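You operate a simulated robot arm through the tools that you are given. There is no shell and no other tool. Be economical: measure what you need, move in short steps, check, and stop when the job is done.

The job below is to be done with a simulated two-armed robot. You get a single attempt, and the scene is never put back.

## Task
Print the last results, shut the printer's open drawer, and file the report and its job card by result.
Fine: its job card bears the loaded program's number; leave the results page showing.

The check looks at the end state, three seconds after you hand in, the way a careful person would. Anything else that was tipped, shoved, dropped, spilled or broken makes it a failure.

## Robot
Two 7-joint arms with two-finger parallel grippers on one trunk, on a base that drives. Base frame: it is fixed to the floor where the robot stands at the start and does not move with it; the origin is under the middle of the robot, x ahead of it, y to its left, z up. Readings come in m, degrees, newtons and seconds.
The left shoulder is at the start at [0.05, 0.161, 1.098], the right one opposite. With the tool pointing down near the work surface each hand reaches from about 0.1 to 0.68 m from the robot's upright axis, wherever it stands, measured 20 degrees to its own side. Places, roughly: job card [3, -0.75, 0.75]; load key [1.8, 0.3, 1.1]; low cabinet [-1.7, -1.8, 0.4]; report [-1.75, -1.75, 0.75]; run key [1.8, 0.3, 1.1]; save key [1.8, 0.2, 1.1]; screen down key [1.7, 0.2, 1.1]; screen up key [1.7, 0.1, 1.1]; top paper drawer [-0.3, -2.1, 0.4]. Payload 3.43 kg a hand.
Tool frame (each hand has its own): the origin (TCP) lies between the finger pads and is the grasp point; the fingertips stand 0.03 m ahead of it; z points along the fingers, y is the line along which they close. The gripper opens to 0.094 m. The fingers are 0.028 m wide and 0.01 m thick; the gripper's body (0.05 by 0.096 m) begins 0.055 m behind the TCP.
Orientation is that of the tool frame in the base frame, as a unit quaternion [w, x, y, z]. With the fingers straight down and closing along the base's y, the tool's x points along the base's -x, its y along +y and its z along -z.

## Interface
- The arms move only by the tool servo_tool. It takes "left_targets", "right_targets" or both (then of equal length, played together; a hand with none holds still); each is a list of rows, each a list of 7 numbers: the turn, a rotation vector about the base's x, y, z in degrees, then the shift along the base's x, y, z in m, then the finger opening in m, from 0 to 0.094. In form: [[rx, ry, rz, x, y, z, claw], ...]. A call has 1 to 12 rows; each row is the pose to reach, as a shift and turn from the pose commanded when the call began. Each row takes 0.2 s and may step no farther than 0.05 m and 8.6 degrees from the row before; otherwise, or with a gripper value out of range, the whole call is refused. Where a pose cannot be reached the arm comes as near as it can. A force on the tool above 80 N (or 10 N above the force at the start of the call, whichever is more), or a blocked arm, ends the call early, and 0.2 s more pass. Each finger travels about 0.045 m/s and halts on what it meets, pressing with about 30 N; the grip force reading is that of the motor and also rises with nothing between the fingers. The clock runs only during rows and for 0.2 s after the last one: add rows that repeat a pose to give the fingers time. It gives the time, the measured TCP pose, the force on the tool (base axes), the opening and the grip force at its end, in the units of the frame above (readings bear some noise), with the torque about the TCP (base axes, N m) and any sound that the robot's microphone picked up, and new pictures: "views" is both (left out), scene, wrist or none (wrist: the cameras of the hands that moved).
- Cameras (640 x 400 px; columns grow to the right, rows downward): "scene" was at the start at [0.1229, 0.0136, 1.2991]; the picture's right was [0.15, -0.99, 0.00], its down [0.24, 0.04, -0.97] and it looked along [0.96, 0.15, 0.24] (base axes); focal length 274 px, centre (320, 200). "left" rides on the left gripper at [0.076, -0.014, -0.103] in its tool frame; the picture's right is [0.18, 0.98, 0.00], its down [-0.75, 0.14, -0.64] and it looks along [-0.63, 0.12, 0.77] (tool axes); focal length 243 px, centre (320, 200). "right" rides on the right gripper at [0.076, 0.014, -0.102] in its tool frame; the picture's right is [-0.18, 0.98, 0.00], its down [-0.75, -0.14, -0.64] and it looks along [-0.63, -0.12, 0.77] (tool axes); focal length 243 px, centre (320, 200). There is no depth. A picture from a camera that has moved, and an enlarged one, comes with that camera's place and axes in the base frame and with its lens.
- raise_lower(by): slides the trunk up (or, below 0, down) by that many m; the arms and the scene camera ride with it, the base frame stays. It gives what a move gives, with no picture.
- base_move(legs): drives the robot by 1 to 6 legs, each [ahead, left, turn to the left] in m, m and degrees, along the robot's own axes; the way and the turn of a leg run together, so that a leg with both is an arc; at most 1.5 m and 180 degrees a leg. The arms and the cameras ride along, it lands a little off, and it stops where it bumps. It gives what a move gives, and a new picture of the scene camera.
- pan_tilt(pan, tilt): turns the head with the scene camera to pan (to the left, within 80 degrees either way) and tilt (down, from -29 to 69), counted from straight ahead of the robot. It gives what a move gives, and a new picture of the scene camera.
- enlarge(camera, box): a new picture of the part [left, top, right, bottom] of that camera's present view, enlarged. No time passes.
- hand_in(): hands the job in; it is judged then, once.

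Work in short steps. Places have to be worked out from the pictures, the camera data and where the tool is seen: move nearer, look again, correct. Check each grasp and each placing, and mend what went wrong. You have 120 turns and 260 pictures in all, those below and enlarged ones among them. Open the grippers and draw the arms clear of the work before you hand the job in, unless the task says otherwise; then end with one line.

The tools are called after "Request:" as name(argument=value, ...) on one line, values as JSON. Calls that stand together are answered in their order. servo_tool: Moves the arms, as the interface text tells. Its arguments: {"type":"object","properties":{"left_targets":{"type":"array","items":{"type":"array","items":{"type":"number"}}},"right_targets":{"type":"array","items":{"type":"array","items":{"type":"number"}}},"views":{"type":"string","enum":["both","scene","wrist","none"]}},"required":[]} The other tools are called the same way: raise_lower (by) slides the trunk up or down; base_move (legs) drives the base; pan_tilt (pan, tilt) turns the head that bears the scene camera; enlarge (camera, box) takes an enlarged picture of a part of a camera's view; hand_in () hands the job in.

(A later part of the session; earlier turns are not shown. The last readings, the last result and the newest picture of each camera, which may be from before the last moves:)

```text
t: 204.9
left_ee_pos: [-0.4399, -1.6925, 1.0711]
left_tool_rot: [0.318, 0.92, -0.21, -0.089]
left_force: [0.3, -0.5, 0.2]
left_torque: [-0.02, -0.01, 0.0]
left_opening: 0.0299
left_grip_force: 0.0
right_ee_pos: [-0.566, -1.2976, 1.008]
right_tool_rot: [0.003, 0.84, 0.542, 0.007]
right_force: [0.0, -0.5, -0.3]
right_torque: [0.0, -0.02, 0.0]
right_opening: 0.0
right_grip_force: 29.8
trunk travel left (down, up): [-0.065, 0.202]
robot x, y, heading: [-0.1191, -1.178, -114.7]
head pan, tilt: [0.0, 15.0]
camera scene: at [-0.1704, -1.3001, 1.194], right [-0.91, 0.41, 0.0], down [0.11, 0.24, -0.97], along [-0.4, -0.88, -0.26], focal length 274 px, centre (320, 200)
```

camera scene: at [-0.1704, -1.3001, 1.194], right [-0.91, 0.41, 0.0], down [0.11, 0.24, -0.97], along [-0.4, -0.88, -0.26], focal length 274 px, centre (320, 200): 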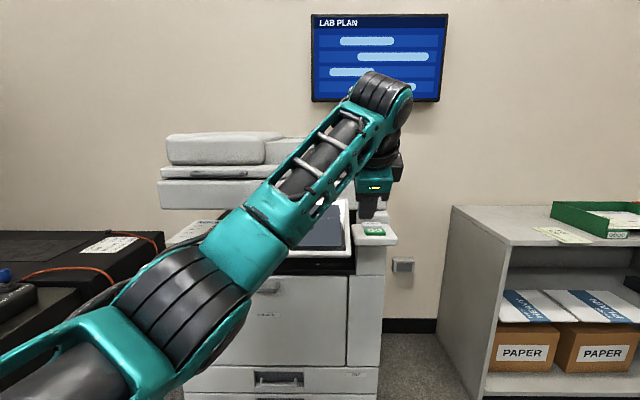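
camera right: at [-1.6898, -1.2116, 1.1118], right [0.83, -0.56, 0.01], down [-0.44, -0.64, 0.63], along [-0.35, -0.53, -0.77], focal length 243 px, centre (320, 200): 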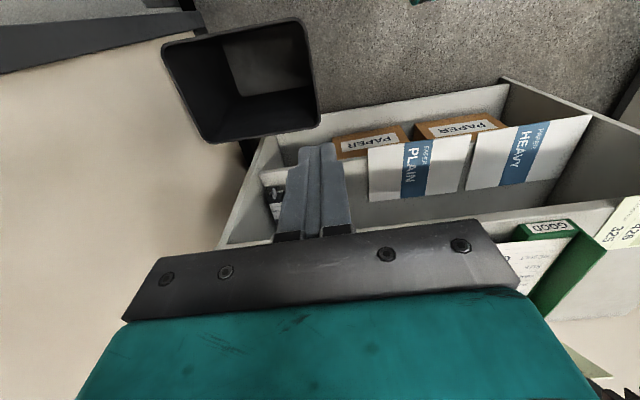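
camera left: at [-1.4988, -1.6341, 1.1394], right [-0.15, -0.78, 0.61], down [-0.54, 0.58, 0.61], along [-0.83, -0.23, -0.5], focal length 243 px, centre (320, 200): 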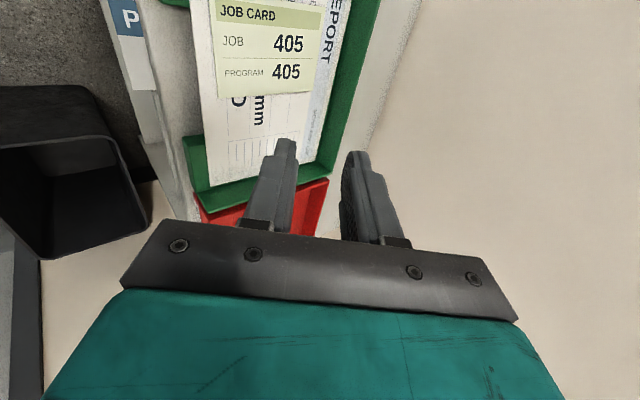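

The left arm blocks the view; pull it back and to the left.

Request:
servo_tool(left_targets=[[0, 0, 0, 0.02, 0.044, 0, 0.03], [0, 0, 0, 0.045, 0.08, 0, 0.03], [0, 0, 0, 0.09, 0.095, 0, 0.03], [0, 0, 0, 0.135, 0.1, 0, 0.03], [0, 0, 0, 0.18, 0.1, 0, 0.03], [0, 0, 0, 0.225, 0.1, 0, 0.03], [0, 0, 0, 0.27, 0.095, 0, 0.03], [0, 0, 0, 0.315, 0.09, 0, 0.03], [0, 0, 0, 0.36, 0.085, 0, 0.03], [0, 0, 0, 0.405, 0.08, 0, 0.03]], views="scene")

Request:
enlarge(camera="scene", box=[140, 120, 420, 300])

```text
t: 207.1
left_ee_pos: [-0.0332, -1.6137, 1.0699]
left_tool_rot: [0.318, 0.92, -0.21, -0.09]
left_force: [0.1, -0.7, -0.4]
left_torque: [-0.03, 0.0, 0.0]
left_opening: 0.03
left_grip_force: 0.0
right_ee_pos: [-0.5638, -1.298, 1.0077]
right_tool_rot: [0.003, 0.84, 0.542, 0.007]
right_force: [0.4, 0.7, -0.9]
right_torque: [0.0, -0.04, 0.01]
right_opening: 0.0
right_grip_force: 30.1
trunk travel left (down, up): [-0.065, 0.202]
robot x, y, heading: [-0.118, -1.1823, -114.3]
head pan, tilt: [0.0, 15.0]
camera scene: at [-0.17, -1.3, 1.1942], right [-0.91, 0.41, 0.0], down [0.11, 0.24, -0.97], along [-0.4, -0.88, -0.26], focal length 274 px, centre (320, 200)
```

scene: 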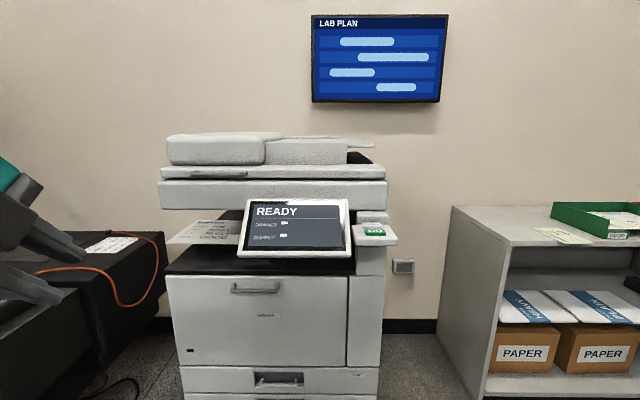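

```text
2.22 times, centred on (280, 210) of scene
camera zoom: at [-0.17, -1.3, 1.1942], right [-0.91, 0.41, 0.0], down [0.11, 0.24, -0.97], along [-0.4, -0.88, -0.26], focal length 609 px, centre (409, 178)
```

zoom: 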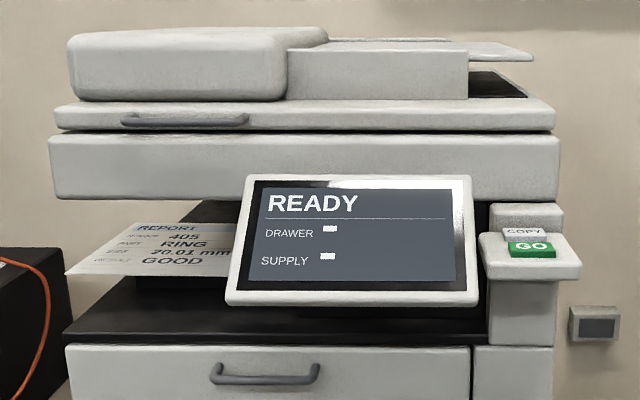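

The printed report (405, RING, GOOD) lies on the output shelf, its front-left part sticking out left of the touch screen. I'll move a bit closer and level the left gripper.

Request:
base_move(legs=[[0.06, 0.13, 0]])

Request:
servo_tool(left_targets=[[-7, 3.2, 0, 0, 0, -0.02, 0.03], [-14, 6.4, 0, 0, 0, -0.04, 0.03], [-21, 9.6, 0, 0, 0, -0.06, 0.03], [-28, 12.8, 0, 0, 0, -0.08, 0.03], [-34, 15.6, 0, 0, 0, -0.1, 0.03], [-39, 18, 0, 0, 0, -0.12, 0.03]], views="both")

```text
t: 208.8
left_ee_pos: [0.0583, -1.722, 1.0698]
left_tool_rot: [0.318, 0.92, -0.21, -0.091]
left_force: [-0.3, 0.0, -0.4]
left_torque: [0.02, -0.02, -0.01]
left_opening: 0.03
left_grip_force: 0.0
right_ee_pos: [-0.4725, -1.4059, 1.0098]
right_tool_rot: [0.003, 0.841, 0.542, 0.007]
right_force: [0.6, -0.2, -1.1]
right_torque: [-0.01, -0.01, 0.0]
right_opening: 0.0
right_grip_force: 29.5
trunk travel left (down, up): [-0.065, 0.202]
robot x, y, heading: [-0.0207, -1.288, -114.4]
head pan, tilt: [0.0, 15.0]
camera scene: at [-0.0775, -1.4082, 1.1941], right [-0.91, 0.41, 0.0], down [0.11, 0.24, -0.97], along [-0.4, -0.88, -0.26], focal length 274 px, centre (320, 200)
```

scene: 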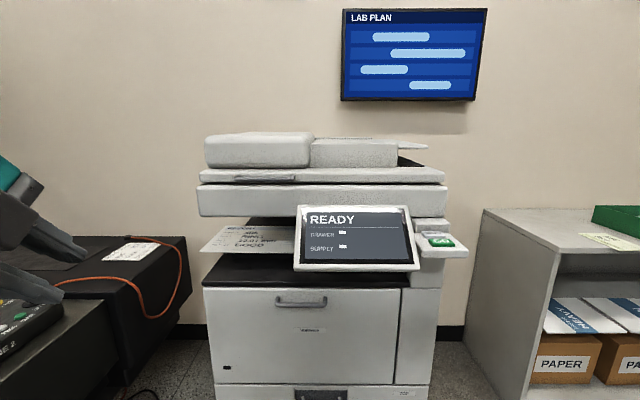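

```text
t: 210.2
left_ee_pos: [0.056, -1.794, 0.9112]
left_tool_rot: [0.633, 0.737, -0.177, -0.155]
left_force: [0.4, 0.1, 0.3]
left_torque: [0.0, -0.04, 0.03]
left_opening: 0.0302
left_grip_force: 0.2
left hand out of reach, approached as far as the arm can: row 2, 3, 4, 5, 6
right_ee_pos: [-0.4733, -1.4062, 1.0084]
right_tool_rot: [0.003, 0.84, 0.542, 0.007]
right_force: [0.1, -0.5, 0.6]
right_torque: [-0.02, -0.01, -0.02]
right_opening: 0.0
right_grip_force: 30.0
trunk travel left (down, up): [-0.065, 0.202]
robot x, y, heading: [-0.0246, -1.2882, -114.7]
head pan, tilt: [0.0, 15.0]
camera scene: at [-0.0774, -1.4082, 1.1941], right [-0.91, 0.41, 0.0], down [0.11, 0.24, -0.97], along [-0.4, -0.88, -0.26], focal length 274 px, centre (320, 200)
camera left: at [0.1722, -1.7362, 0.9116], right [0.1, -0.22, 0.97], down [-0.39, 0.89, 0.24], along [-0.92, -0.4, 0.01], focal length 243 px, centre (320, 200)
```

scene: 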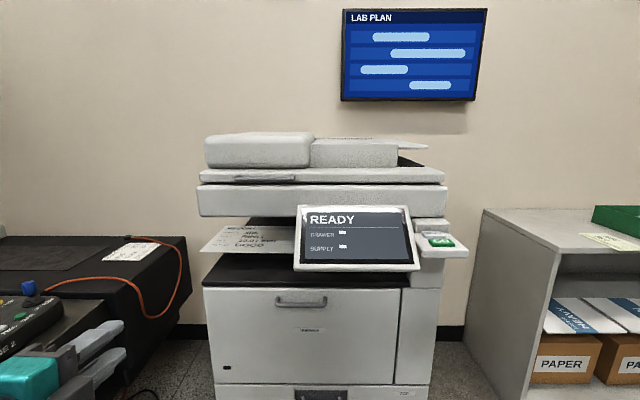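
left: 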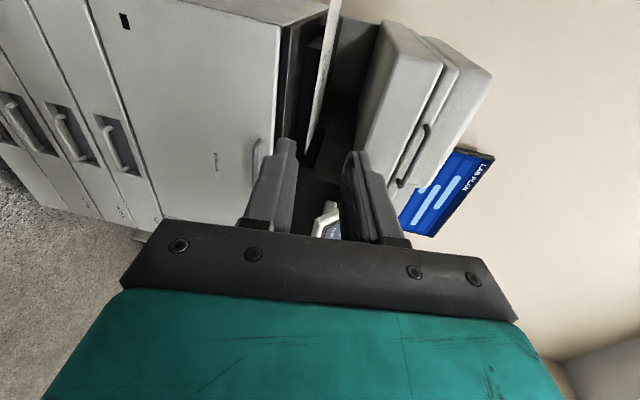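

Request:
enlarge(camera="left", box=[250, 0, 450, 230])

Request:
enlarge(camera="scene", box=[180, 190, 340, 300])

```text
1.74 times, centred on (350, 115) of left
camera zoom: at [0.1722, -1.7362, 0.9116], right [0.1, -0.22, 0.97], down [-0.39, 0.89, 0.24], along [-0.92, -0.4, 0.01], focal length 422 px, centre (268, 348)
```

zoom: 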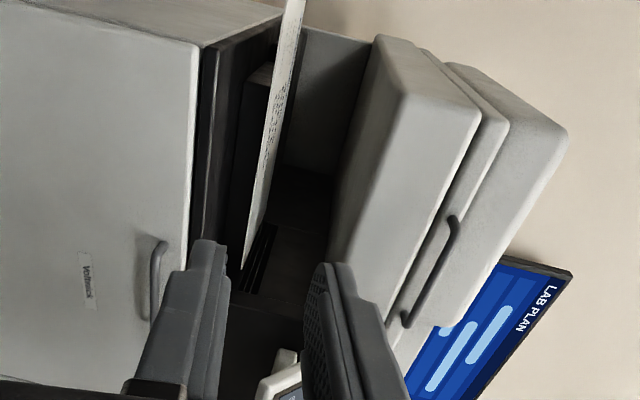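

```text
3.64 times, centred on (260, 245) of scene
camera zoom: at [-0.0774, -1.4082, 1.1941], right [-0.91, 0.41, 0.0], down [0.11, 0.24, -0.97], along [-0.4, -0.88, -0.26], focal length 997 px, centre (538, 36)
```

zoom: 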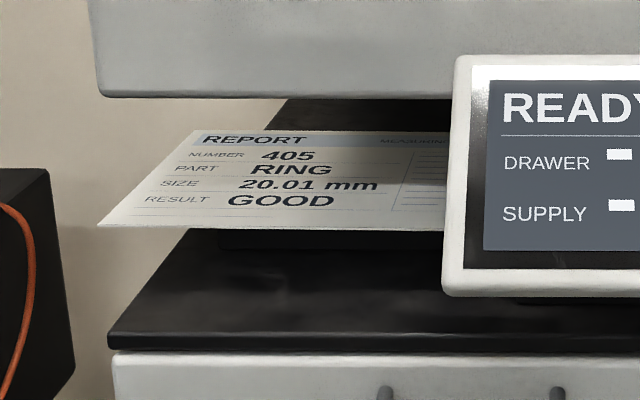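

Triangulated: report front-left corner ≈(-0.061,-2.18,0.855), front-right ≈(-0.328,-2.062,0.856); it overhangs the printer's left side by ~8 cm. I'll grip the front edge near that left corner; drive 18 cm closer.

Request:
base_move(legs=[[0.18, 0.06, 0]])

Request:
servo_tool(left_targets=[[0, 0, 0, 0, 0, -0.02, 0.03], [0, 0, 0, 0, 0, -0.05, 0.03]], views="both")

Request:
enlarge(camera="left", box=[220, 0, 420, 240])

```text
t: 211.8
left_ee_pos: [0.0333, -1.986, 0.9124]
left_tool_rot: [0.634, 0.736, -0.177, -0.156]
left_force: [-0.8, 0.1, 0.7]
left_torque: [0.01, -0.01, 0.0]
left_opening: 0.0299
left_grip_force: 0.0
right_ee_pos: [-0.495, -1.5958, 1.0083]
right_tool_rot: [0.003, 0.841, 0.541, 0.007]
right_force: [-0.2, -0.4, -0.9]
right_torque: [0.0, -0.05, 0.02]
right_opening: 0.0
right_grip_force: 29.7
trunk travel left (down, up): [-0.065, 0.202]
robot x, y, heading: [-0.0462, -1.479, -114.6]
head pan, tilt: [0.0, 15.0]
camera scene: at [-0.0996, -1.598, 1.194], right [-0.91, 0.42, 0.0], down [0.11, 0.24, -0.97], along [-0.4, -0.88, -0.26], focal length 274 px, centre (320, 200)
```

scene: 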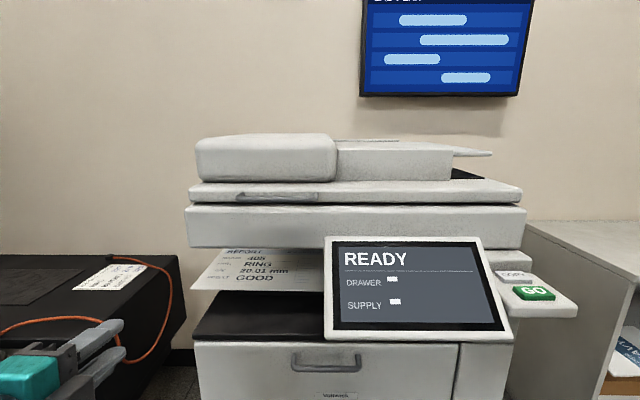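

```text
t: 212.4
left_ee_pos: [0.0346, -1.9847, 0.8627]
left_tool_rot: [0.635, 0.735, -0.178, -0.155]
left_force: [-0.5, 0.6, 0.6]
left_torque: [0.02, 0.01, -0.02]
left_opening: 0.0302
left_grip_force: 0.0
right_ee_pos: [-0.4952, -1.5958, 1.0086]
right_tool_rot: [0.003, 0.84, 0.542, 0.008]
right_force: [-0.3, -0.2, 0.2]
right_torque: [0.02, 0.01, -0.02]
right_opening: 0.0001
right_grip_force: 30.4
trunk travel left (down, up): [-0.065, 0.202]
robot x, y, heading: [-0.0476, -1.4781, -114.5]
head pan, tilt: [0.0, 15.0]
camera scene: at [-0.0996, -1.5979, 1.1941], right [-0.91, 0.42, 0.0], down [0.11, 0.24, -0.97], along [-0.4, -0.88, -0.26], focal length 274 px, centre (320, 200)
camera left: at [0.15, -1.9271, 0.8627], right [0.1, -0.21, 0.97], down [-0.39, 0.89, 0.24], along [-0.92, -0.4, 0.01], focal length 243 px, centre (320, 200)
```

scene: 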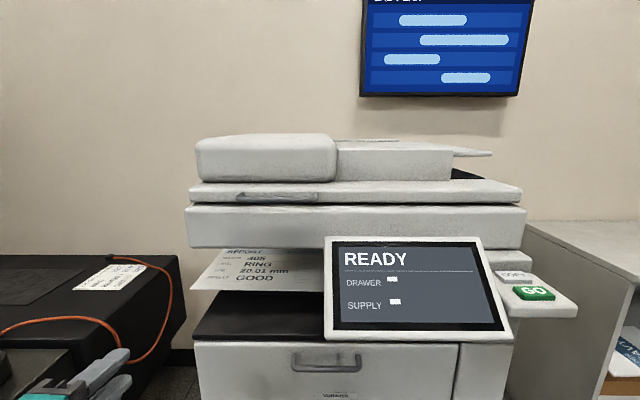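
left: 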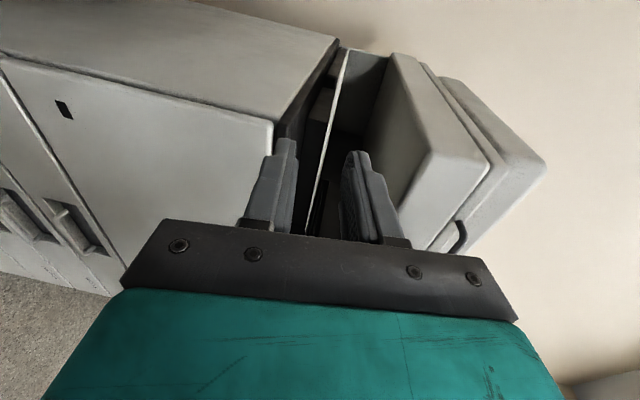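

```text
1.67 times, centred on (320, 120) of left
camera zoom: at [0.15, -1.9271, 0.8627], right [0.1, -0.21, 0.97], down [-0.39, 0.89, 0.24], along [-0.92, -0.4, 0.01], focal length 404 px, centre (320, 333)
```

zoom: 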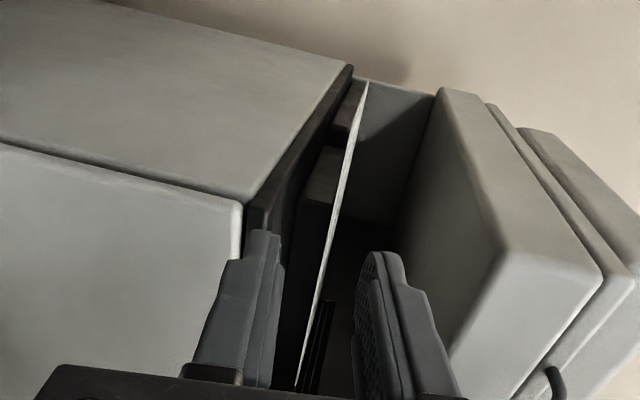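

The sheet plane sits between the fingers (z≈0.857) and its left corner is ≈(-0.05,-2.175). Advance most of the way.

Request:
servo_tool(left_targets=[[1, -0.5, 0, -0.025, -0.03, 0, 0.03], [2, -1, 0, -0.045, -0.065, 0, 0.03], [3.6, -1.7, 0, -0.065, -0.1, 0, 0.03], [3.6, -1.7, 0, -0.082, -0.13, 0, 0.03]], views="both")

Request:
enlarge(camera="left", box=[220, 0, 420, 240])

Request:
enlarge(camera="scene", box=[80, 220, 340, 400])

```text
t: 213.4
left_ee_pos: [-0.0504, -2.1148, 0.8632]
left_tool_rot: [0.608, 0.758, -0.182, -0.151]
left_force: [0.0, -0.2, 0.1]
left_torque: [-0.01, -0.01, -0.02]
left_opening: 0.0299
left_grip_force: 0.1
right_ee_pos: [-0.4946, -1.596, 1.0076]
right_tool_rot: [0.003, 0.841, 0.541, 0.007]
right_force: [-0.5, -0.5, 0.2]
right_torque: [0.0, -0.03, 0.0]
right_opening: 0.0
right_grip_force: 30.0
trunk travel left (down, up): [-0.065, 0.202]
robot x, y, heading: [-0.0442, -1.476, -114.8]
head pan, tilt: [0.0, 15.0]
camera scene: at [-0.0997, -1.5979, 1.1941], right [-0.91, 0.42, 0.0], down [0.11, 0.24, -0.97], along [-0.4, -0.88, -0.26], focal length 274 px, centre (320, 200)
camera left: at [0.0657, -2.0575, 0.8697], right [0.07, -0.27, 0.96], down [-0.39, 0.88, 0.28], along [-0.92, -0.4, -0.04], focal length 243 px, centre (320, 200)
```

scene: 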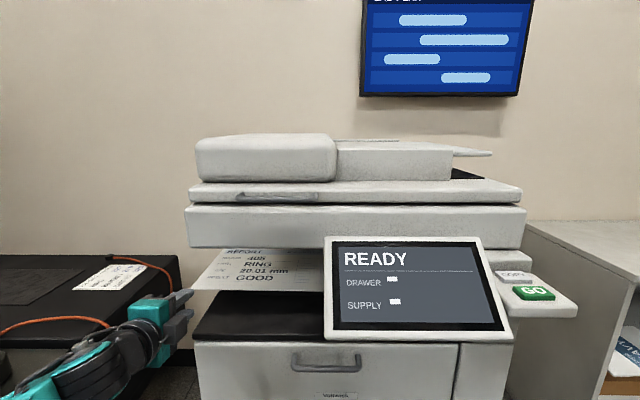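
left: 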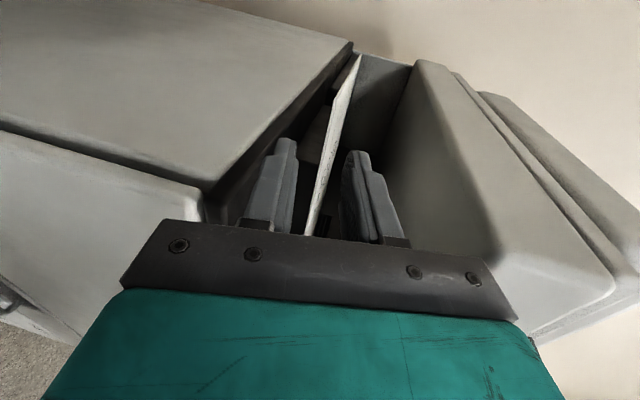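

```text
1.67 times, centred on (320, 120) of left
camera zoom: at [0.0657, -2.0575, 0.8697], right [0.07, -0.27, 0.96], down [-0.39, 0.88, 0.28], along [-0.92, -0.4, -0.04], focal length 404 px, centre (320, 333)
```

zoom: 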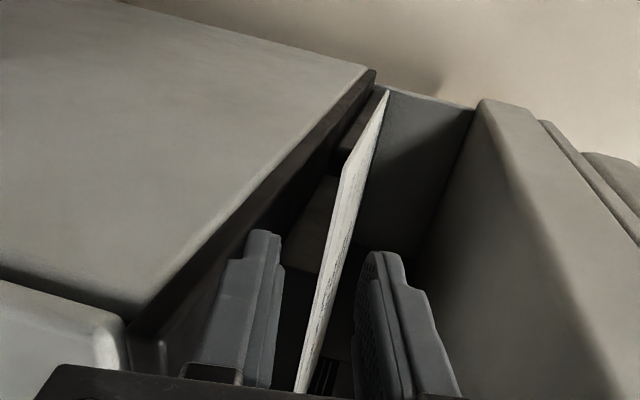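

```text
2.22 times, centred on (210, 310) of scene
camera zoom: at [-0.0997, -1.5979, 1.1941], right [-0.91, 0.42, 0.0], down [0.11, 0.24, -0.97], along [-0.4, -0.88, -0.26], focal length 609 px, centre (564, -44)
```

zoom: 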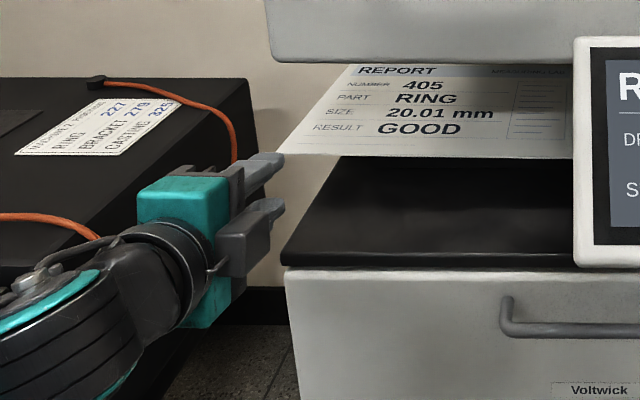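

The finger tips point at the corner; move 5.4 cm forward with slight right shift so ~3 cm of the sheet is between the fingers, then close.

Request:
servo_tool(left_targets=[[0, 0, 0, -0.018, -0.012, -0.003, 0.03], [0, 0, 0, -0.027, -0.03, -0.003, 0.03], [0, 0, 0, -0.034, -0.047, -0.003, 0.03], [0, 0, 0, -0.034, -0.047, -0.003, 0.015], [0, 0, 0, -0.034, -0.047, -0.003, 0], [0, 0, 0, -0.034, -0.047, -0.003, 0], [0, 0, 0, -0.034, -0.047, -0.003, 0]], views="both")

Request:
enlarge(camera="scene", box=[80, 220, 340, 400])

```text
t: 215.0
left_ee_pos: [-0.0841, -2.1619, 0.8617]
left_tool_rot: [0.609, 0.757, -0.182, -0.151]
left_force: [-0.3, -0.4, 1.6]
left_torque: [-0.31, 0.22, 0.07]
left_opening: 0.0025
left_grip_force: 29.7
right_ee_pos: [-0.495, -1.595, 1.0078]
right_tool_rot: [0.003, 0.84, 0.542, 0.007]
right_force: [0.0, 0.2, -0.6]
right_torque: [-0.03, -0.01, 0.0]
right_opening: 0.0001
right_grip_force: 30.0
trunk travel left (down, up): [-0.065, 0.202]
robot x, y, heading: [-0.0459, -1.4791, -114.8]
head pan, tilt: [0.0, 15.0]
camera scene: at [-0.0996, -1.5976, 1.1941], right [-0.91, 0.42, 0.0], down [0.11, 0.24, -0.97], along [-0.4, -0.88, -0.26], focal length 274 px, centre (320, 200)
camera left: at [0.0317, -2.1036, 0.8675], right [0.07, -0.27, 0.96], down [-0.39, 0.88, 0.28], along [-0.92, -0.4, -0.04], focal length 243 px, centre (320, 200)
```

scene: 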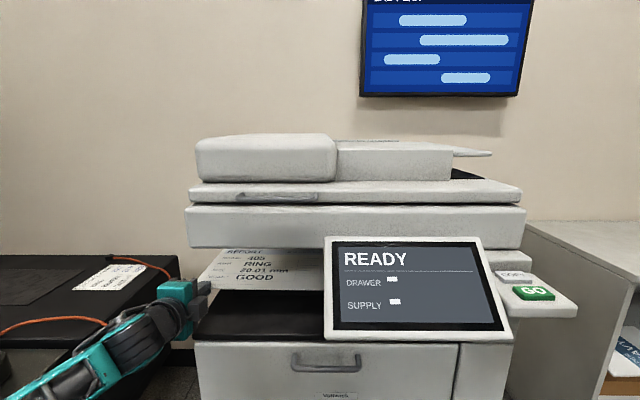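
left: 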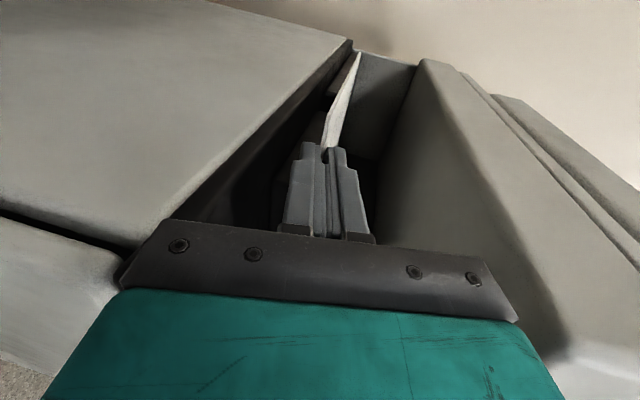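

```text
2.22 times, centred on (210, 310) of scene
camera zoom: at [-0.0996, -1.5976, 1.1941], right [-0.91, 0.42, 0.0], down [0.11, 0.24, -0.97], along [-0.4, -0.88, -0.26], focal length 609 px, centre (564, -44)
```

zoom: 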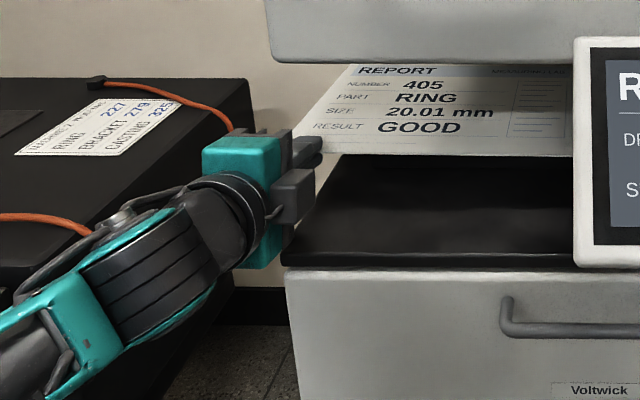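

The sheet is gripped. Lift 2 cm, slide 8 cm left (clear of the touch screen), then draw straight out.

Request:
servo_tool(left_targets=[[0, 0, 0, 0, 0, 0.02, 0], [0, 0, 0, 0.035, -0.015, 0.025, 0], [0, 0, 0, 0.073, -0.033, 0.03, 0], [0, 0, 0, 0.085, 0.0, 0.03, 0]], views="both")

Request:
enlarge(camera="scene", box=[80, 220, 340, 400])

```text
t: 216.0
left_ee_pos: [0.0032, -2.162, 0.8892]
left_tool_rot: [0.609, 0.758, -0.182, -0.151]
left_force: [-0.3, 0.3, 0.6]
left_torque: [-0.25, 0.27, 0.0]
left_opening: 0.0015
left_grip_force: 29.9
right_ee_pos: [-0.495, -1.5946, 1.0078]
right_tool_rot: [0.003, 0.84, 0.542, 0.008]
right_force: [0.1, -0.1, 0.1]
right_torque: [0.02, 0.01, 0.01]
right_opening: 0.0
right_grip_force: 30.2
trunk travel left (down, up): [-0.065, 0.202]
robot x, y, heading: [-0.0467, -1.4746, -114.8]
head pan, tilt: [0.0, 15.0]
camera scene: at [-0.0995, -1.5976, 1.1941], right [-0.91, 0.42, 0.0], down [0.11, 0.23, -0.97], along [-0.4, -0.88, -0.26], focal length 274 px, centre (320, 200)
camera left: at [0.1188, -2.104, 0.8968], right [0.07, -0.28, 0.96], down [-0.39, 0.87, 0.28], along [-0.92, -0.4, -0.04], focal length 243 px, centre (320, 200)
```

scene: 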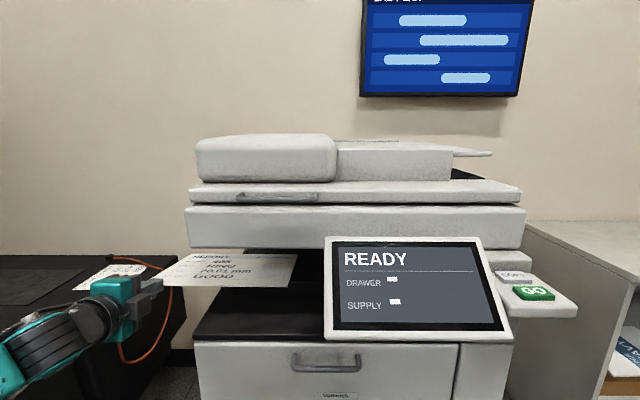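
left: 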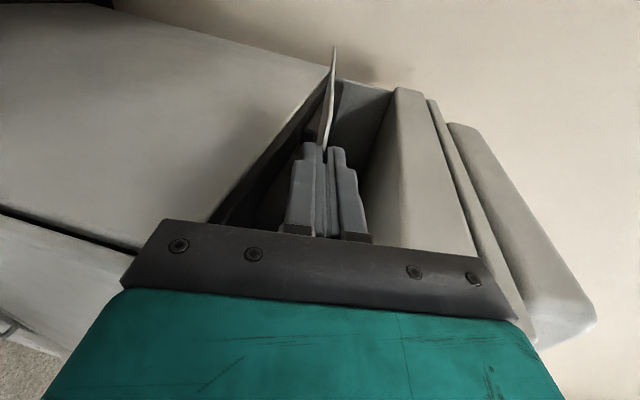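

```text
2.22 times, centred on (210, 310) of scene
camera zoom: at [-0.0995, -1.5976, 1.1941], right [-0.91, 0.42, 0.0], down [0.11, 0.23, -0.97], along [-0.4, -0.88, -0.26], focal length 609 px, centre (564, -44)
```

zoom: 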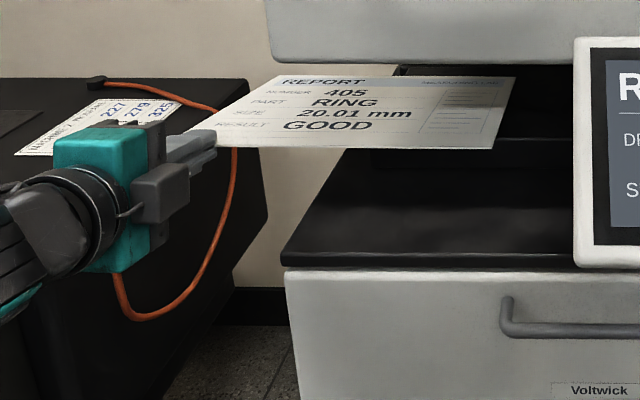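

The sheet is free and clear of the screen. Drive back, then sideways to the cabinet, stopping short.

Request:
base_move(legs=[[-0.55, 0, 0], [0, -1.24, 0], [0.45, 0, 0]])

Request:
pan_tilt(pan=-5, tilt=35)

```text
t: 232.1
left_ee_pos: [-1.0972, -1.5482, 0.8887]
left_tool_rot: [0.607, 0.756, -0.19, -0.155]
left_force: [0.0, -0.2, -0.1]
left_torque: [0.02, -0.08, 0.0]
left_opening: 0.001
left_grip_force: 29.7
right_ee_pos: [-1.5844, -0.9714, 1.0083]
right_tool_rot: [0.003, 0.846, 0.533, 0.006]
right_force: [0.3, 0.0, 0.4]
right_torque: [-0.04, -0.02, -0.01]
right_opening: 0.0001
right_grip_force: 30.1
trunk travel left (down, up): [-0.065, 0.202]
robot x, y, heading: [-1.1312, -0.8637, -115.9]
head pan, tilt: [0.0, 15.0]
camera scene: at [-1.1891, -0.9818, 1.194], right [-0.9, 0.43, 0.0], down [0.11, 0.23, -0.97], along [-0.42, -0.87, -0.26], focal length 274 px, centre (320, 200)
```

scene: 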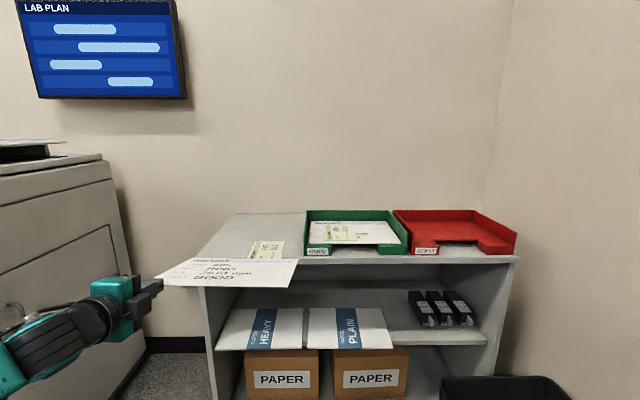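

```text
t: 233.0
left_ee_pos: [-1.0972, -1.5476, 0.8891]
left_tool_rot: [0.607, 0.756, -0.189, -0.157]
left_force: [-0.5, -0.9, 0.3]
left_torque: [0.0, -0.08, -0.04]
left_opening: 0.0009
left_grip_force: 30.3
right_ee_pos: [-1.585, -0.9712, 1.0079]
right_tool_rot: [0.002, 0.846, 0.534, 0.007]
right_force: [-0.9, 0.1, -0.9]
right_torque: [0.01, -0.03, 0.01]
right_opening: 0.0
right_grip_force: 30.8
trunk travel left (down, up): [-0.065, 0.202]
robot x, y, heading: [-1.1315, -0.8615, -115.6]
head pan, tilt: [-5.0, 35.0]
camera scene: at [-1.1936, -0.9733, 1.1621], right [-0.86, 0.51, 0.0], down [0.29, 0.49, -0.82], along [-0.42, -0.71, -0.57], focal length 274 px, centre (320, 200)
```

scene: 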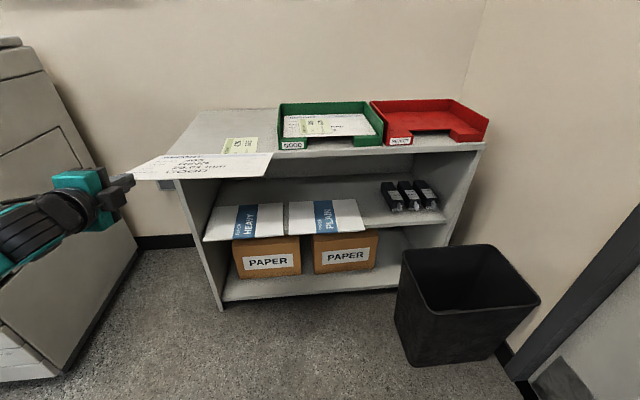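

Raise the hand, pitch the sheet ~50° down, and bring it to the middle in front of me.

Request:
servo_tool(left_targets=[[0, 0, 0, -0.01, 0, 0.045, 0], [0, 0, 0, -0.02, 0.005, 0.09, 0], [6, -2.9, 0, -0.035, 0.01, 0.13, 0], [12, -5.8, 0, -0.06, 0.02, 0.16, 0], [18.5, -8.9, 0, -0.09, 0.035, 0.18, 0], [25, -12, 0, -0.13, 0.055, 0.19, 0], [31, -14.9, 0, -0.17, 0.075, 0.19, 0], [35, -16.9, 0, -0.21, 0.095, 0.19, 0], [35, -16.9, 0, -0.25, 0.115, 0.19, 0], [35, -16.9, 0, -0.28, 0.13, 0.19, 0]], views="scene")

```text
t: 235.2
left_ee_pos: [-1.378, -1.4178, 1.0803]
left_tool_rot: [0.318, 0.918, -0.219, -0.093]
left_force: [0.1, 0.2, -0.8]
left_torque: [-0.01, -0.02, 0.02]
left_opening: 0.0009
left_grip_force: 29.8
right_ee_pos: [-1.5843, -0.9711, 1.0086]
right_tool_rot: [0.003, 0.846, 0.533, 0.008]
right_force: [0.5, 0.4, -0.7]
right_torque: [0.0, -0.01, 0.0]
right_opening: 0.0001
right_grip_force: 30.3
trunk travel left (down, up): [-0.065, 0.202]
robot x, y, heading: [-1.1376, -0.8634, -115.5]
head pan, tilt: [-5.0, 35.0]
camera scene: at [-1.1938, -0.9731, 1.1621], right [-0.86, 0.51, 0.0], down [0.29, 0.49, -0.82], along [-0.42, -0.7, -0.57], focal length 274 px, centre (320, 200)
```

scene: 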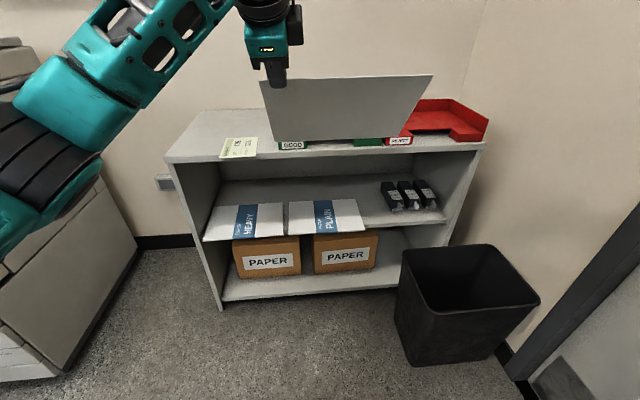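

The sheet is held squarely. Turn ~4.5° to align with the tray and drive 36 cm ahead; then fine-tune over the tray.

Request:
base_move(legs=[[0, 0, 4.5], [0.36, 0, 0]])

Request:
pan_tilt(pan=-15, tilt=45)

```text
t: 237.9
left_ee_pos: [-1.4634, -1.7662, 1.08]
left_tool_rot: [0.322, 0.925, -0.184, -0.082]
left_force: [-1.4, -0.4, -0.4]
left_torque: [-0.01, -0.03, 0.02]
left_opening: 0.0009
left_grip_force: 30.1
right_ee_pos: [-1.7031, -1.3381, 1.0095]
right_tool_rot: [0.002, 0.824, 0.566, 0.007]
right_force: [0.5, -0.2, -1.6]
right_torque: [-0.02, 0.02, 0.0]
right_opening: 0.0
right_grip_force: 30.1
trunk travel left (down, up): [-0.065, 0.202]
robot x, y, heading: [-1.2602, -1.1925, -111.2]
head pan, tilt: [-5.0, 35.0]
camera scene: at [-1.3132, -1.3099, 1.162], right [-0.9, 0.44, 0.0], down [0.25, 0.51, -0.82], along [-0.36, -0.73, -0.57], focal length 274 px, centre (320, 200)
```

scene: 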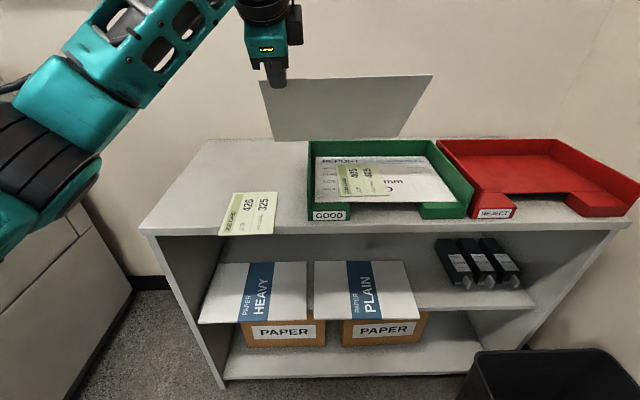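

```text
t: 238.7
left_ee_pos: [-1.4627, -1.7678, 1.0797]
left_tool_rot: [0.322, 0.925, -0.183, -0.082]
left_force: [-0.2, 0.6, 0.4]
left_torque: [0.02, -0.03, -0.02]
left_opening: 0.0012
left_grip_force: 30.0
right_ee_pos: [-1.7026, -1.3378, 1.0086]
right_tool_rot: [0.003, 0.825, 0.565, 0.007]
right_force: [0.2, -0.3, 0.5]
right_torque: [-0.02, -0.01, 0.0]
right_opening: 0.0003
right_grip_force: 30.1
trunk travel left (down, up): [-0.065, 0.202]
robot x, y, heading: [-1.2637, -1.1913, -111.2]
head pan, tilt: [-15.0, 45.0]
camera scene: at [-1.3222, -1.2963, 1.1473], right [-0.81, 0.59, 0.0], down [0.42, 0.57, -0.71], along [-0.42, -0.57, -0.71], focal length 274 px, centre (320, 200)
```

scene: 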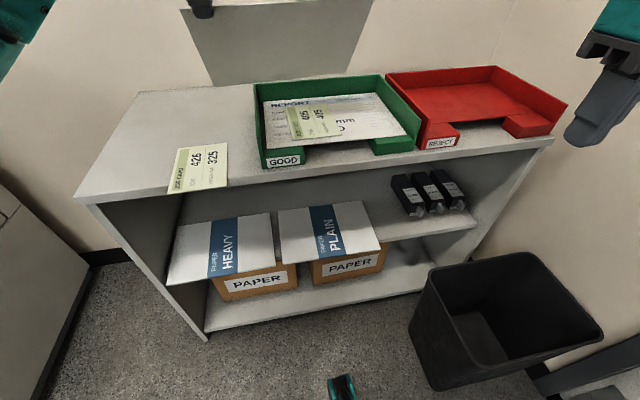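

Tray mid-front ≈(-1.648,-1.645); the target hand position is ≈(-1.585,-1.773). Shift right 12 cm at height and view.

Request:
servo_tool(left_targets=[[0, 0, 0, -0.04, 0, 0, 0], [0, 0, 0, -0.08, -0.003, 0, 0], [0, 0, 0, -0.122, -0.006, 0, 0]], views="both")

Request:
pan_tilt(pan=-10, tilt=35)

```text
t: 239.5
left_ee_pos: [-1.5747, -1.7704, 1.0789]
left_tool_rot: [0.323, 0.925, -0.184, -0.082]
left_force: [0.2, 0.2, -0.9]
left_torque: [0.04, -0.04, -0.05]
left_opening: 0.0012
left_grip_force: 30.6
left hand out of reach, approached as far as the arm can: row 3
right_ee_pos: [-1.7033, -1.3383, 1.0092]
right_tool_rot: [0.004, 0.825, 0.565, 0.008]
right_force: [0.2, 0.1, 0.0]
right_torque: [-0.03, 0.0, -0.01]
right_opening: 0.0
right_grip_force: 29.5
trunk travel left (down, up): [-0.065, 0.202]
robot x, y, heading: [-1.2632, -1.1933, -110.9]
head pan, tilt: [-15.0, 45.0]
camera scene: at [-1.3224, -1.296, 1.1472], right [-0.81, 0.59, 0.0], down [0.42, 0.57, -0.71], along [-0.42, -0.57, -0.71], focal length 274 px, centre (320, 200)
camera left: at [-1.4712, -1.7307, 1.1471], right [-0.11, -0.78, 0.61], down [-0.56, 0.56, 0.61], along [-0.82, -0.27, -0.5], focal length 243 px, centre (320, 200)
```

scene: 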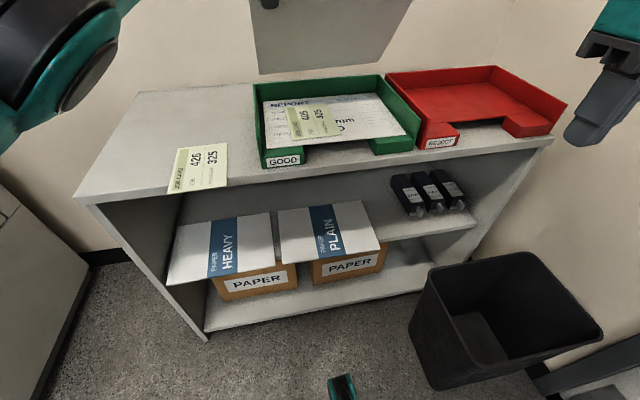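
left: 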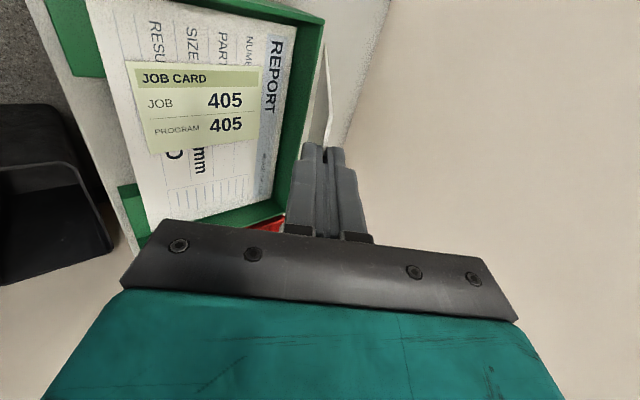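

```text
t: 240.2
left_ee_pos: [-1.5732, -1.7703, 1.0794]
left_tool_rot: [0.322, 0.925, -0.183, -0.082]
left_force: [1.1, -0.7, -0.4]
left_torque: [0.0, -0.03, 0.03]
left_opening: 0.0011
left_grip_force: 30.4
right_ee_pos: [-1.7027, -1.3388, 1.0077]
right_tool_rot: [0.003, 0.825, 0.566, 0.007]
right_force: [-0.4, -0.4, -0.1]
right_torque: [-0.01, 0.01, 0.01]
right_opening: 0.0
right_grip_force: 30.3
trunk travel left (down, up): [-0.065, 0.202]
robot x, y, heading: [-1.2628, -1.1976, -111.2]
head pan, tilt: [-10.0, 35.0]
camera scene: at [-1.3199, -1.306, 1.162], right [-0.85, 0.52, 0.0], down [0.3, 0.49, -0.82], along [-0.42, -0.7, -0.57], focal length 274 px, centre (320, 200)
```

scene: 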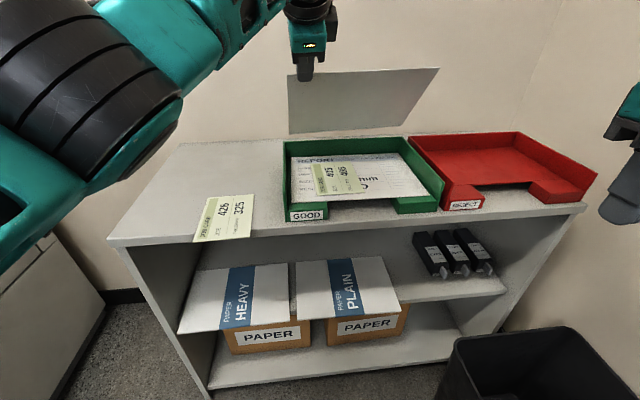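

Near the reach limit; the sheet's left edge is barely inside the tray's left wall. Nudge the base 2.5 cm right and 2 cm ahead.

Request:
base_move(legs=[[0.02, -0.022, 0]])

Request:
enlarge(camera="scene", box=[250, 50, 470, 240])

```text
t: 241.1
left_ee_pos: [-1.6007, -1.7822, 1.0791]
left_tool_rot: [0.322, 0.925, -0.184, -0.083]
left_force: [-0.5, -0.8, 0.3]
left_torque: [0.02, -0.04, 0.0]
left_opening: 0.0012
left_grip_force: 29.4
right_ee_pos: [-1.7309, -1.3484, 1.008]
right_tool_rot: [0.003, 0.824, 0.566, 0.008]
right_force: [-0.1, -0.8, -0.5]
right_torque: [0.02, -0.03, -0.01]
right_opening: 0.0002
right_grip_force: 30.4
trunk travel left (down, up): [-0.065, 0.202]
robot x, y, heading: [-1.2906, -1.2036, -111.3]
head pan, tilt: [-10.0, 35.0]
camera scene: at [-1.3479, -1.3171, 1.162], right [-0.86, 0.52, 0.0], down [0.3, 0.49, -0.82], along [-0.42, -0.7, -0.57], focal length 274 px, centre (320, 200)
```

scene: 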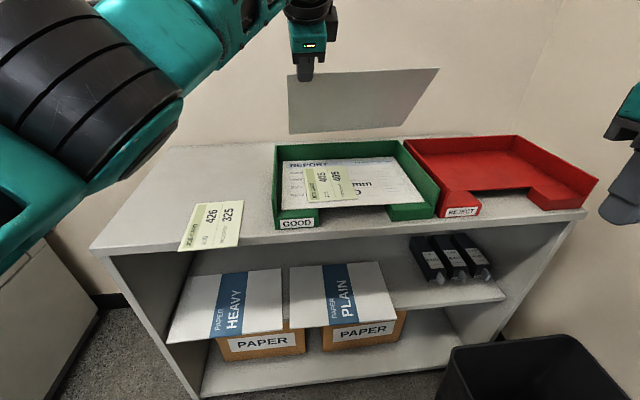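

```text
2.11 times, centred on (360, 145) of scene
camera zoom: at [-1.3479, -1.3171, 1.162], right [-0.86, 0.52, 0.0], down [0.3, 0.49, -0.82], along [-0.42, -0.7, -0.57], focal length 577 px, centre (236, 316)
```

zoom: 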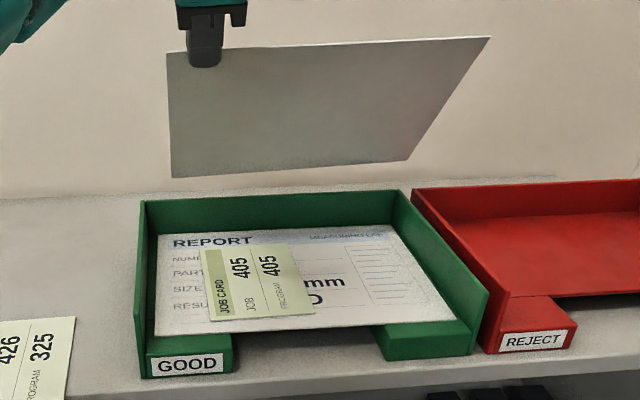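

Now ~1.6 cm too far right by my estimate. Shift the hand left 1.5 cm and lower halfway for a check.

Request:
servo_tool(left_targets=[[0, 0, 0, 0.0145, -0.006, -0.02, 0], [0, 0, 0, 0.0145, -0.006, -0.05, 0]], views="both")

Request:
enlarge(camera="scene", box=[250, 50, 470, 240])

Request:
enlarge(camera="left", box=[180, 0, 420, 240])

```text
t: 241.7
left_ee_pos: [-1.5861, -1.7883, 1.0289]
left_tool_rot: [0.323, 0.925, -0.183, -0.083]
left_force: [-1.5, -2.0, 0.6]
left_torque: [-0.32, 0.15, -0.13]
left_opening: 0.0017
left_grip_force: 29.9
right_ee_pos: [-1.7307, -1.3495, 1.008]
right_tool_rot: [0.003, 0.825, 0.566, 0.007]
right_force: [-0.4, -0.5, -0.6]
right_torque: [0.01, 0.03, -0.02]
right_opening: 0.0
right_grip_force: 30.2
trunk travel left (down, up): [-0.065, 0.202]
robot x, y, heading: [-1.2888, -1.2065, -111.3]
head pan, tilt: [-10.0, 35.0]
camera scene: at [-1.3476, -1.3172, 1.1621], right [-0.86, 0.52, 0.0], down [0.3, 0.49, -0.82], along [-0.42, -0.7, -0.57], focal length 274 px, centre (320, 200)
camera left: at [-1.4842, -1.7485, 1.0961], right [-0.11, -0.78, 0.61], down [-0.56, 0.56, 0.61], along [-0.82, -0.27, -0.5], focal length 243 px, centre (320, 200)
```

scene: 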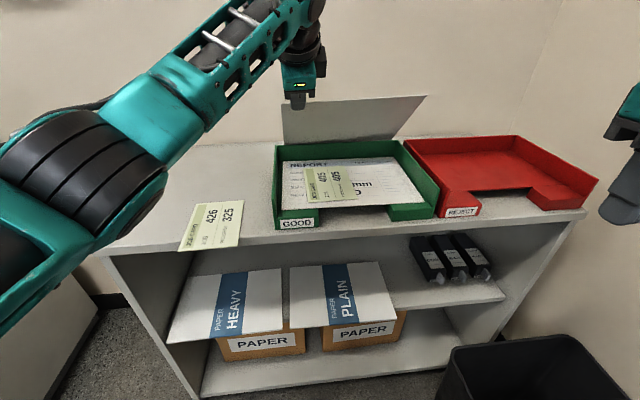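
left: 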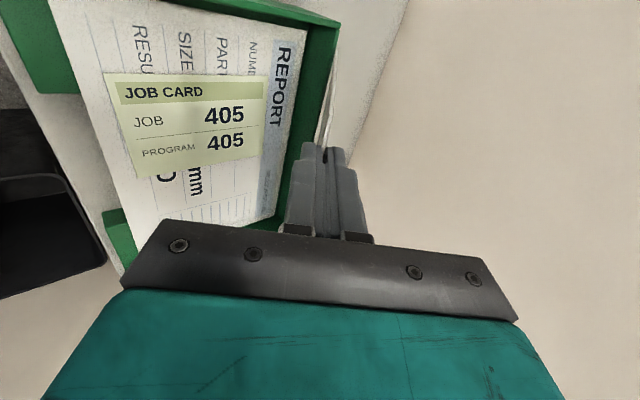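

```text
2.11 times, centred on (360, 145) of scene
camera zoom: at [-1.3476, -1.3172, 1.1621], right [-0.86, 0.52, 0.0], down [0.3, 0.49, -0.82], along [-0.42, -0.7, -0.57], focal length 577 px, centre (236, 316)
```

zoom: 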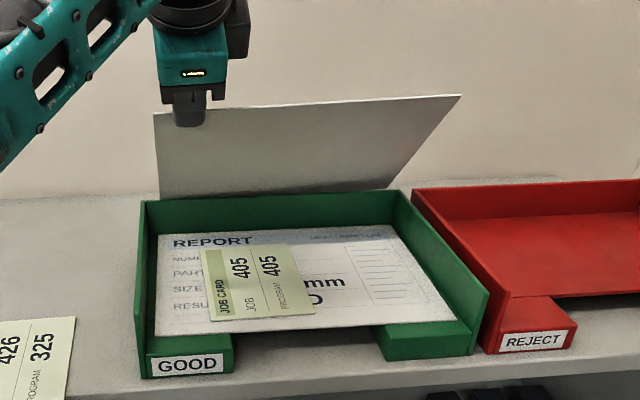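

```text
1.67 times, centred on (300, 120) of left
camera zoom: at [-1.4842, -1.7485, 1.0961], right [-0.11, -0.78, 0.61], down [-0.56, 0.56, 0.61], along [-0.82, -0.27, -0.5], focal length 404 px, centre (353, 333)
```

zoom: 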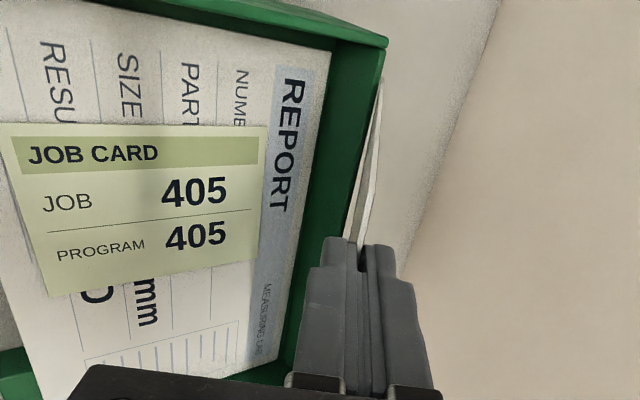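

The sheet's lower edge went behind the tray's back wall. Raise, move back ~4 cm, and check again.

Request:
servo_tool(left_targets=[[0, 0, 0, 0, 0, 0.03, 0], [0, 0, 0, 0.008, 0.02, 0.045, 0], [0, 0, 0, 0.017, 0.04, 0.04, 0], [0, 0, 0, 0.018, 0.042, 0.0, 0]], views="both")

Request:
enlarge(camera="scene", box=[250, 50, 470, 240])

Request:
enlarge(camera="left", box=[180, 0, 420, 240])

```text
t: 242.7
left_ee_pos: [-1.5677, -1.7447, 1.0288]
left_tool_rot: [0.323, 0.925, -0.183, -0.084]
left_force: [0.4, 0.7, 1.9]
left_torque: [-0.06, 0.72, -0.08]
left_opening: 0.0018
left_grip_force: 30.0
right_ee_pos: [-1.7301, -1.3484, 1.008]
right_tool_rot: [0.002, 0.824, 0.566, 0.007]
right_force: [-0.8, -0.3, -0.5]
right_torque: [-0.03, 0.01, -0.03]
right_opening: 0.0
right_grip_force: 29.8
trunk travel left (down, up): [-0.065, 0.202]
robot x, y, heading: [-1.291, -1.2065, -111.1]
head pan, tilt: [-10.0, 35.0]
camera scene: at [-1.3475, -1.3168, 1.1622], right [-0.86, 0.52, 0.0], down [0.3, 0.49, -0.82], along [-0.42, -0.7, -0.57], focal length 274 px, centre (320, 200)
camera left: at [-1.4658, -1.7048, 1.0965], right [-0.11, -0.78, 0.61], down [-0.56, 0.56, 0.62], along [-0.82, -0.27, -0.5], focal length 243 px, centre (320, 200)
```

scene: 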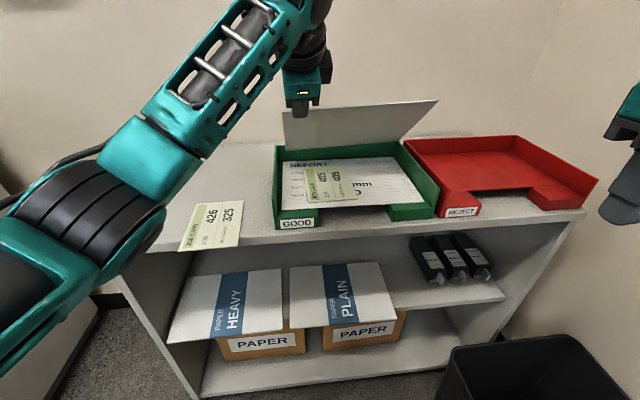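
left: 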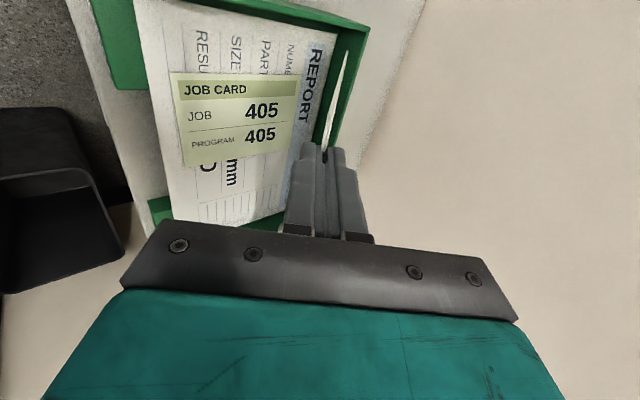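

```text
2.11 times, centred on (360, 145) of scene
camera zoom: at [-1.3475, -1.3168, 1.1622], right [-0.86, 0.52, 0.0], down [0.3, 0.49, -0.82], along [-0.42, -0.7, -0.57], focal length 577 px, centre (236, 316)
```

zoom: 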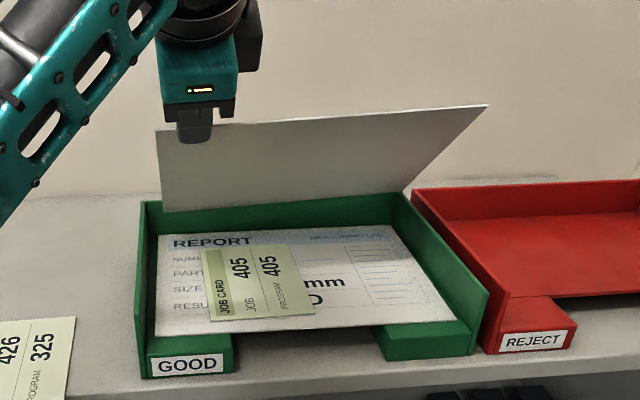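

```text
1.67 times, centred on (300, 120) of left
camera zoom: at [-1.4658, -1.7048, 1.0965], right [-0.11, -0.78, 0.61], down [-0.56, 0.56, 0.62], along [-0.82, -0.27, -0.5], focal length 404 px, centre (353, 333)
```

zoom: 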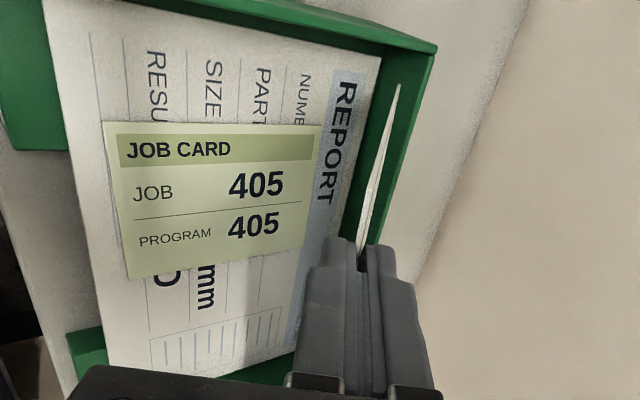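

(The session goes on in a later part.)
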